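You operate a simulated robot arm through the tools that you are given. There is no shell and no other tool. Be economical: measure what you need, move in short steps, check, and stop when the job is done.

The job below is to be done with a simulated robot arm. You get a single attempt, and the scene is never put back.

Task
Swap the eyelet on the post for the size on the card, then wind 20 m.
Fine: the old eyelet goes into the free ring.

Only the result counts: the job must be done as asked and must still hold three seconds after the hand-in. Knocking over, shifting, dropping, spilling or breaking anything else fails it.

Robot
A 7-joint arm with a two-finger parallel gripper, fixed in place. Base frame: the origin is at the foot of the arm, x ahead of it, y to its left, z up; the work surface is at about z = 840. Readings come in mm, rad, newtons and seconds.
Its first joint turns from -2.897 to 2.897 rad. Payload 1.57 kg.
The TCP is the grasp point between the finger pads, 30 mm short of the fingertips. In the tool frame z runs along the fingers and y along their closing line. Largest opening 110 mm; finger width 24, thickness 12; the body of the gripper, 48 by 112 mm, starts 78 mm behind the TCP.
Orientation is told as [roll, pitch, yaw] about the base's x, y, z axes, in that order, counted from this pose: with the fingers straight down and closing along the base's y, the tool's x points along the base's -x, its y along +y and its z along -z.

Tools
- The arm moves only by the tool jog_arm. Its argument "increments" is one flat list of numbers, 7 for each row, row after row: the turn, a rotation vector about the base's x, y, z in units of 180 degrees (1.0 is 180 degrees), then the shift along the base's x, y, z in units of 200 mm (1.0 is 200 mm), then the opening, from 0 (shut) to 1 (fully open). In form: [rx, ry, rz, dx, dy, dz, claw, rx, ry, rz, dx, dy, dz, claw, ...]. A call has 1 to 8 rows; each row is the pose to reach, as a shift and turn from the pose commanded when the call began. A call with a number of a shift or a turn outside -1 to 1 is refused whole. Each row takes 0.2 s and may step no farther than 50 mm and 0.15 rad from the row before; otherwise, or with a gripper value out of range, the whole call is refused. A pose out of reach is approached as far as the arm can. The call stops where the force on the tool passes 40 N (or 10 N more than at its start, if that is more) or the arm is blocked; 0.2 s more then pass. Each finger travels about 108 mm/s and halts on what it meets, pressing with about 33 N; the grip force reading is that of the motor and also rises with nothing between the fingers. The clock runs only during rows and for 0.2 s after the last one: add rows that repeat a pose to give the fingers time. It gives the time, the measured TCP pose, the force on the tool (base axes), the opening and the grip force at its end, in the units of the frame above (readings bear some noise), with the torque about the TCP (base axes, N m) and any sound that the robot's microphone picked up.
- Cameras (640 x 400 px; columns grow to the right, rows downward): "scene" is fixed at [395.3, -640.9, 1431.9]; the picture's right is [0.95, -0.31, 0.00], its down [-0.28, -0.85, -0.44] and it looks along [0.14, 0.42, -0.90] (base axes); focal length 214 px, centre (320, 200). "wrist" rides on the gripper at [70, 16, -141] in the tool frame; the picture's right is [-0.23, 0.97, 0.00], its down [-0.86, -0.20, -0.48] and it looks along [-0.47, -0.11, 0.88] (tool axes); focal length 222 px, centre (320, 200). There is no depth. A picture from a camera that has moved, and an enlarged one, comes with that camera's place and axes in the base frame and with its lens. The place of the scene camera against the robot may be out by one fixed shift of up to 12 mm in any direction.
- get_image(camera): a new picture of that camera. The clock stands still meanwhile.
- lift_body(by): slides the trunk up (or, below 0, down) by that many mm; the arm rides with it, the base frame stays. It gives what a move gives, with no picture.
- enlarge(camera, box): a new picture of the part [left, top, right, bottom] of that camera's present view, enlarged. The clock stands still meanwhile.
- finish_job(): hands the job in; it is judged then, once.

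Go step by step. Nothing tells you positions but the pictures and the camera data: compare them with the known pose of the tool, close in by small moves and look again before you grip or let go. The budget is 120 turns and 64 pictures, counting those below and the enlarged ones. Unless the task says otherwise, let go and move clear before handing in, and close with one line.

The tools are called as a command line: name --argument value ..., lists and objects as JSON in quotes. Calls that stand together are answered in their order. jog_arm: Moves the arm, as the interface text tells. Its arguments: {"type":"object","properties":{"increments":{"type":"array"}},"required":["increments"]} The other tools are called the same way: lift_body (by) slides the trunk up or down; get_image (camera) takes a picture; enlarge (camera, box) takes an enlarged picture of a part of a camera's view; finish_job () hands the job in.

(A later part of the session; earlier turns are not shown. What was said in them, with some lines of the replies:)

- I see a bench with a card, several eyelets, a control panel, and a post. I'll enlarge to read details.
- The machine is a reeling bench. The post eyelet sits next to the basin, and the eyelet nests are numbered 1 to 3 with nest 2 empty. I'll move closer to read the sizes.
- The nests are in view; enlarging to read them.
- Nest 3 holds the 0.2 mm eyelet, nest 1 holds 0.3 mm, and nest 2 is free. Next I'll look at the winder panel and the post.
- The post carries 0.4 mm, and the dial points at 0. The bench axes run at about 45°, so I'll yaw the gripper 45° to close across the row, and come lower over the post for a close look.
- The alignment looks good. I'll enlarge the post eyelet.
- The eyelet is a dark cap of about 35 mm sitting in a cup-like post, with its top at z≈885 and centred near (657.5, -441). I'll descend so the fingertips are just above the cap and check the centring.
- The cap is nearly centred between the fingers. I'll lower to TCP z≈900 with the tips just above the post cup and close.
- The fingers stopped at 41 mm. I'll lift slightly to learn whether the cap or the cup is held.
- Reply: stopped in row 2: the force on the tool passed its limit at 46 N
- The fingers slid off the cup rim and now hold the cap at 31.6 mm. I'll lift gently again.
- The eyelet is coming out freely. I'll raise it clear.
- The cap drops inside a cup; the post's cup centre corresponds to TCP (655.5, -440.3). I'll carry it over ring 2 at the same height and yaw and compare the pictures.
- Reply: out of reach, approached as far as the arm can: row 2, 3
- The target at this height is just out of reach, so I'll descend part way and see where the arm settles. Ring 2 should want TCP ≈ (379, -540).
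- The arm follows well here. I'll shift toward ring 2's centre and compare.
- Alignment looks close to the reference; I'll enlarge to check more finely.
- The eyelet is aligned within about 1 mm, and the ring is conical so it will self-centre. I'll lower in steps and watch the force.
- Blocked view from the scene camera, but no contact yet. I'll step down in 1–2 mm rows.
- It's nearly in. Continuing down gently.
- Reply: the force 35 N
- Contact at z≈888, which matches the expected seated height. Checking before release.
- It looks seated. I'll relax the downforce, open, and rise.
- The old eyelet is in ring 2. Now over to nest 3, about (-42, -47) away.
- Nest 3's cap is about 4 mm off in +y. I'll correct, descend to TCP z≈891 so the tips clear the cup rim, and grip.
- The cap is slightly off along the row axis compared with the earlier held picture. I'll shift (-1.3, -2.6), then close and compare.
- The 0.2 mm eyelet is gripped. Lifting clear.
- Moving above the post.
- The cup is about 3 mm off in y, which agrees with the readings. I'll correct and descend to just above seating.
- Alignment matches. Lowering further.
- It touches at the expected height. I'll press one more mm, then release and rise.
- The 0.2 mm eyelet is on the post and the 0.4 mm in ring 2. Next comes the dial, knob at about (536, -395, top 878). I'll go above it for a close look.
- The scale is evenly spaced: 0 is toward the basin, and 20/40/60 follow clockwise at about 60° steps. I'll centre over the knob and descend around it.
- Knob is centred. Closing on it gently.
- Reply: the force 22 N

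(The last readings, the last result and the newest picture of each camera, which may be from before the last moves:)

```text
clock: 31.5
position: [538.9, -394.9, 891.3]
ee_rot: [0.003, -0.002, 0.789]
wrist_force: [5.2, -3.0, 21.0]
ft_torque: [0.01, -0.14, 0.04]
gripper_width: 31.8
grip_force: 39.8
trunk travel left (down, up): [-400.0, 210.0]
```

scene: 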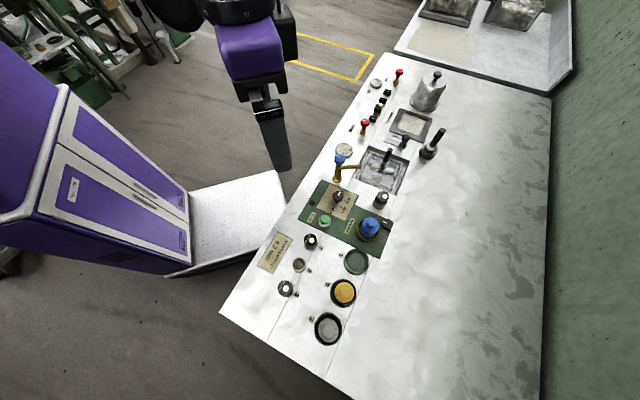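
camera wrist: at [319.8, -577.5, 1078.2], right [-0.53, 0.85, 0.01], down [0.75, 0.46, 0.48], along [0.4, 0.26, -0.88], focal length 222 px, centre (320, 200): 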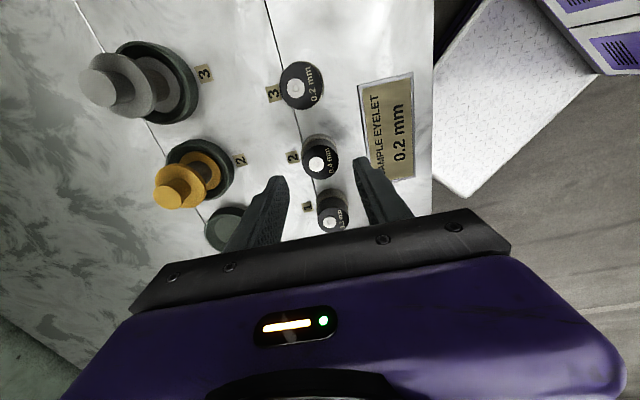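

Gripped at 31.8 mm. Now turning clockwise 60° while relieving the slight downforce.

jog_arm --increments '[0, 0, -0.0476, 0, 0, 0.006, 0.15, 0, 0, -0.0952, 0, 0, 0.006, 0.15, 0, 0, -0.1428, 0, 0, 0.006, 0.15, 0, 0, -0.1904, 0, 0, 0.006, 0.15, 0, 0, -0.238, 0, 0, 0.006, 0.15, 0, 0, -0.2856, 0, 0, 0.006, 0.15, 0, 0, -0.3332, 0, 0, 0.006, 0.15, 0, 0, -0.3332, 0, 0, 0.006, 0.15]'

enlarge --camera "wrist" --box '[220, 90, 420, 215]'

enlarge --camera "scene" --box '[300, 160, 380, 220]'

```text
clock: 33.3
position: [539.1, -397.2, 892.1]
ee_rot: [0.003, -0.001, -0.261]
wrist_force: [11.2, -29.1, 7.9]
ft_torque: [-0.66, -0.16, 0.02]
gripper_width: 31.4
grip_force: 40.5
trunk travel left (down, up): [-400.0, 210.0]
```

```text
3.20 times, centred on (320, 152) of wrist
camera zoom: at [475.2, -362.0, 1035.8], right [0.47, 0.88, 0.0], down [0.77, -0.41, 0.48], along [0.42, -0.22, -0.88], focal length 711 px, centre (320, 352)
```

zoom: 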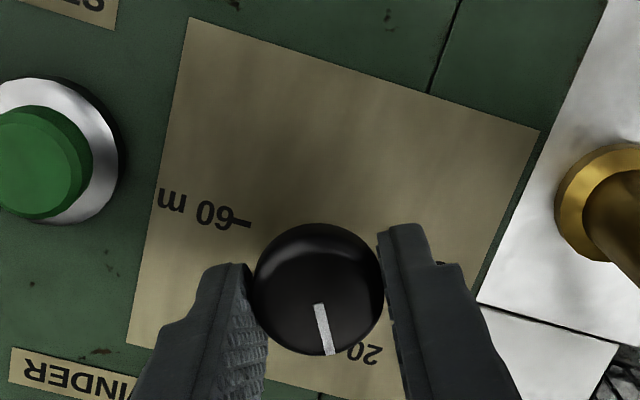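

```text
6.67 times, centred on (340, 190) of scene
camera zoom: at [395.3, -640.9, 1431.9], right [0.95, -0.31, 0.0], down [-0.28, -0.85, -0.44], along [0.14, 0.42, -0.9], focal length 1430 px, centre (187, 267)
```

zoom: 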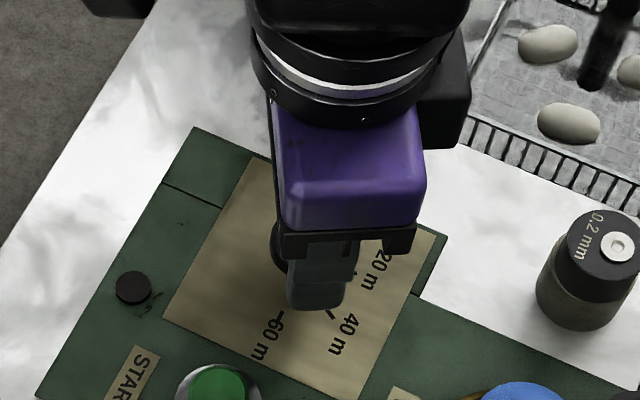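

The knob followed the turn and now points at 20. I'll release, rise and check.

jog_arm --increments '[0, 0, 0, 0, 0, 0, 0.5, 0, 0, 0, 0, 0, 0, 0.5, 0, 0, 0, 0, 0, 0.15, 0.5, 0, 0, 0, 0, 0, 0.35, 0.5, 0, 0, 0, 0, 0, 0.4, 0.3, 0, 0, 0, 0, 0, 0.4, 0.1]'

enlarge --camera "wrist" --box '[180, 50, 440, 215]'

```text
clock: 34.7
position: [538.1, -396.8, 973.1]
ee_rot: [0.008, -0.002, -0.261]
wrist_force: [-0.2, -0.1, 0.5]
ft_torque: [0.02, 0.0, 0.02]
gripper_width: 11.1
grip_force: 0.0
trunk travel left (down, up): [-400.0, 210.0]
```

```text
2.42 times, centred on (310, 132) of wrist
camera zoom: at [473.8, -362.5, 1116.2], right [0.47, 0.88, 0.01], down [0.77, -0.42, 0.48], along [0.43, -0.22, -0.88], focal length 538 px, centre (344, 364)
```

zoom: 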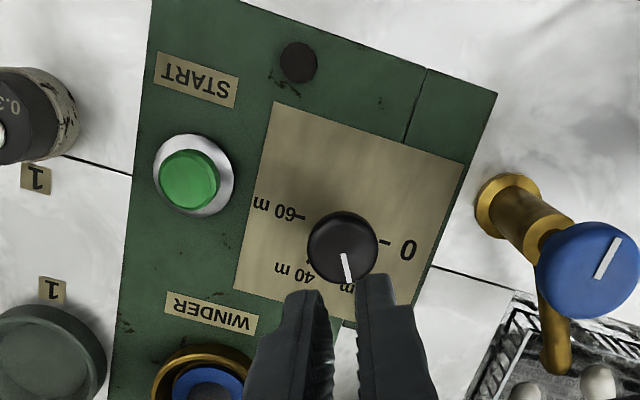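

The dial reads 20 m. Next I'll move over the START button, estimated at TCP (483, -445), with fingers shut.

jog_arm --increments '[0, 0, 0, -0.14, -0.12, -0.05, 0, 0, 0, 0, -0.274, -0.243, -0.15, 0, 0, 0, 0, -0.274, -0.243, -0.23, 0, 0, 0, 0, -0.274, -0.243, -0.23, 0]'

enlarge --camera "wrist" --box '[220, 90, 420, 215]'

enlarge --camera "scene" --box '[300, 170, 380, 230]'

```text
clock: 35.7
position: [483.2, -442.9, 925.6]
ee_rot: [0.007, -0.001, -0.26]
wrist_force: [0.2, -0.1, 0.8]
ft_torque: [-0.03, -0.04, 0.01]
gripper_width: 0.0
grip_force: 21.2
trunk travel left (down, up): [-400.0, 210.0]
```

```text
3.20 times, centred on (320, 152) of wrist
camera zoom: at [418.9, -409.1, 1068.6], right [0.47, 0.88, 0.01], down [0.77, -0.41, 0.48], along [0.43, -0.22, -0.88], focal length 711 px, centre (320, 352)
```

zoom: 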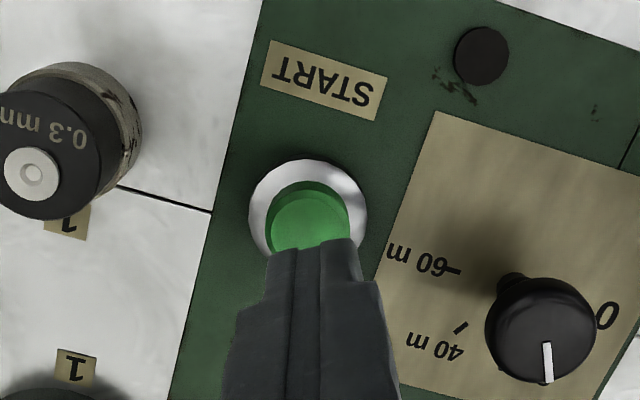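

```text
6.67 times, centred on (340, 200) of scene
camera zoom: at [395.3, -640.9, 1431.9], right [0.95, -0.31, 0.0], down [-0.28, -0.85, -0.44], along [0.14, 0.42, -0.9], focal length 1430 px, centre (187, 200)
```

zoom: 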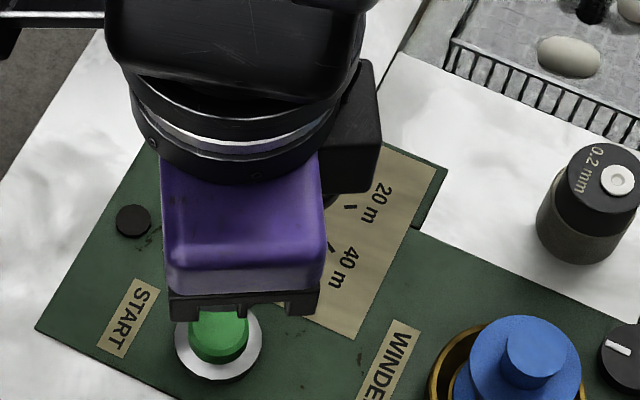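

The pointer sits at about -15°, which matches the 20 m mark. Now pressing START: approach first, then small steps down.

jog_arm --increments '[0, 0, 0, -0.004, -0.009, -0.1, 0, 0, 0, 0, -0.004, -0.009, -0.14, 0, 0, 0, 0, -0.004, -0.009, -0.16, 0, 0, 0, 0, -0.004, -0.009, -0.175, 0, 0, 0, 0, -0.004, -0.009, -0.175, 0]'

```text
clock: 36.9
position: [482.4, -444.9, 889.8]
ee_rot: [0.007, -0.002, -0.26]
wrist_force: [0.0, 0.8, 2.1]
ft_torque: [-0.04, 0.02, -0.01]
gripper_width: 0.0
grip_force: 21.1
trunk travel left (down, up): [-400.0, 210.0]
```

jog_arm --increments '[0, 0, 0, 0, 0, -0.005, 0, 0, 0, 0, 0, 0, -0.01, 0, 0, 0, 0, 0, 0, -0.015, 0, 0, 0, 0, 0, 0, -0.02, 0]'

```text
clock: 37.9
position: [482.4, -444.7, 888.6]
ee_rot: [0.004, -0.002, -0.259]
wrist_force: [-1.6, 0.0, 2.9]
ft_torque: [0.0, 0.06, 0.02]
gripper_width: 0.0
grip_force: 21.0
trunk travel left (down, up): [-400.0, 210.0]
heard: click
```

A click was heard. Retracting and looking.

jog_arm --increments '[0, 0, 0, 0, 0, 0.1, 0, 0, 0, 0, 0, 0, 0.3, 0, 0, 0, 0, 0.15, -0.05, 0.4, 0, 0, 0, 0, 0.35, -0.1, 0.5, 0, 0, 0, 0, 0.58, -0.1, 0.55, 0, 0, 0, 0, 0.8, -0.1, 0.6, 0, 0, 0, 0, 0.8, -0.1, 0.6, 0]'

enlarge --camera "scene" --box '[270, 160, 410, 280]'

```text
clock: 39.5
position: [642.3, -465.7, 1009.0]
ee_rot: [0.006, -0.001, -0.258]
wrist_force: [-0.9, 0.6, -0.1]
ft_torque: [0.0, 0.02, -0.01]
gripper_width: 0.0
grip_force: 20.7
trunk travel left (down, up): [-400.0, 210.0]
```

```text
3.33 times, centred on (340, 220) of scene
camera zoom: at [395.3, -640.9, 1431.9], right [0.95, -0.31, 0.0], down [-0.28, -0.85, -0.44], along [0.14, 0.42, -0.9], focal length 715 px, centre (253, 133)
```

zoom: 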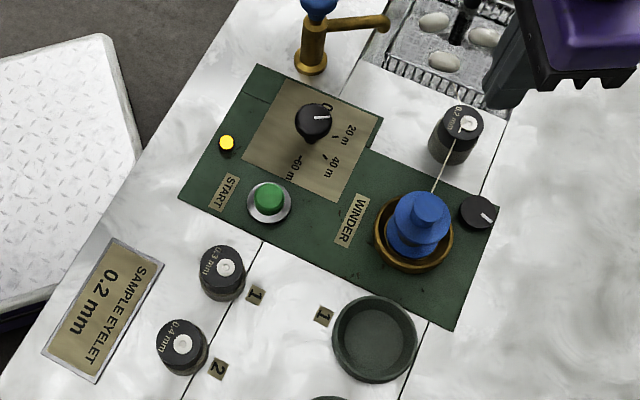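

The lamp is lit and thread runs from the eyelet to the bobbin, so it is winding. I'll wait for it to complete.

jog_arm --increments '[0, 0, 0, 0, 0, 0, 0, 0, 0, 0, 0, 0, 0, 0, 0, 0, 0, 0, 0, 0, 0, 0, 0, 0, 0, 0, 0, 0, 0, 0, 0, 0, 0, 0, 0, 0, 0, 0, 0, 0, 0, 0, 0, 0, 0, 0, 0, 0, 0, 0, 0, 0, 0, 0, 0, 0]'

jog_arm --increments '[0, 0, 0, 0, 0, 0, 0, 0, 0, 0, 0, 0, 0, 0, 0, 0, 0, 0, 0, 0, 0, 0, 0, 0, 0, 0, 0, 0, 0, 0, 0, 0, 0, 0, 0, 0, 0, 0, 0, 0, 0, 0, 0, 0, 0, 0, 0, 0, 0, 0, 0, 0, 0, 0, 0, 0]'

jog_arm --increments '[0, 0, 0, 0, 0, 0, 0, 0, 0, 0, 0, 0, 0, 0, 0, 0, 0, 0, 0, 0, 0, 0, 0, 0, 0, 0, 0, 0, 0, 0, 0, 0, 0, 0, 0, 0, 0, 0, 0, 0, 0, 0, 0, 0, 0, 0, 0, 0, 0, 0, 0, 0, 0, 0, 0, 0]'

enlarge --camera "scene" --box '[270, 160, 410, 280]'

```text
clock: 41.3
position: [643.2, -465.5, 1008.0]
ee_rot: [0.007, -0.002, -0.259]
wrist_force: [0.2, -0.7, -0.6]
ft_torque: [0.02, 0.0, 0.04]
gripper_width: 0.1
grip_force: 20.9
trunk travel left (down, up): [-400.0, 210.0]
```

```text
clock: 43.1
position: [643.3, -465.9, 1007.7]
ee_rot: [0.005, -0.002, -0.26]
wrist_force: [-0.5, -0.1, -0.1]
ft_torque: [-0.01, -0.01, 0.03]
gripper_width: 0.0
grip_force: 21.0
trunk travel left (down, up): [-400.0, 210.0]
```

```text
clock: 44.9
position: [642.8, -466.8, 1007.4]
ee_rot: [0.007, -0.003, -0.258]
wrist_force: [-0.1, -0.2, -1.0]
ft_torque: [0.0, 0.0, 0.01]
gripper_width: 0.0
grip_force: 21.8
trunk travel left (down, up): [-400.0, 210.0]
```

```text
3.33 times, centred on (340, 220) of scene
camera zoom: at [395.3, -640.9, 1431.9], right [0.95, -0.31, 0.0], down [-0.28, -0.85, -0.44], along [0.14, 0.42, -0.9], focal length 715 px, centre (253, 133)
```

zoom: 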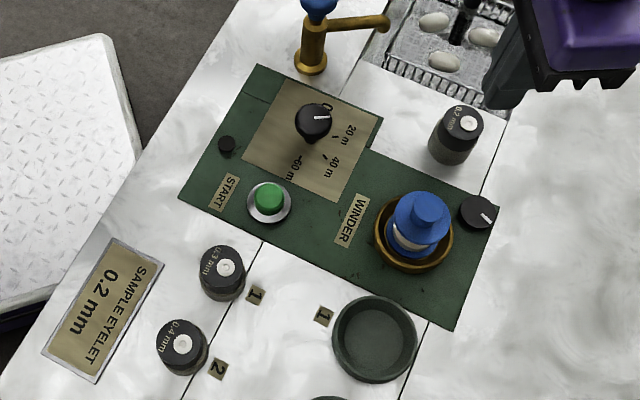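

Winding has stopped: the lamp is off, the bobbin carries thread, and the eyelets are in place. The gripper is empty and clear, so I'm handing in.

finish_job

```text
The job is handed in.
```

The 0.2 mm eyelet is on the post, the old 0.4 mm eyelet is in free ring 2, and the winder ran and stopped by itself with the dial set to 20 m.
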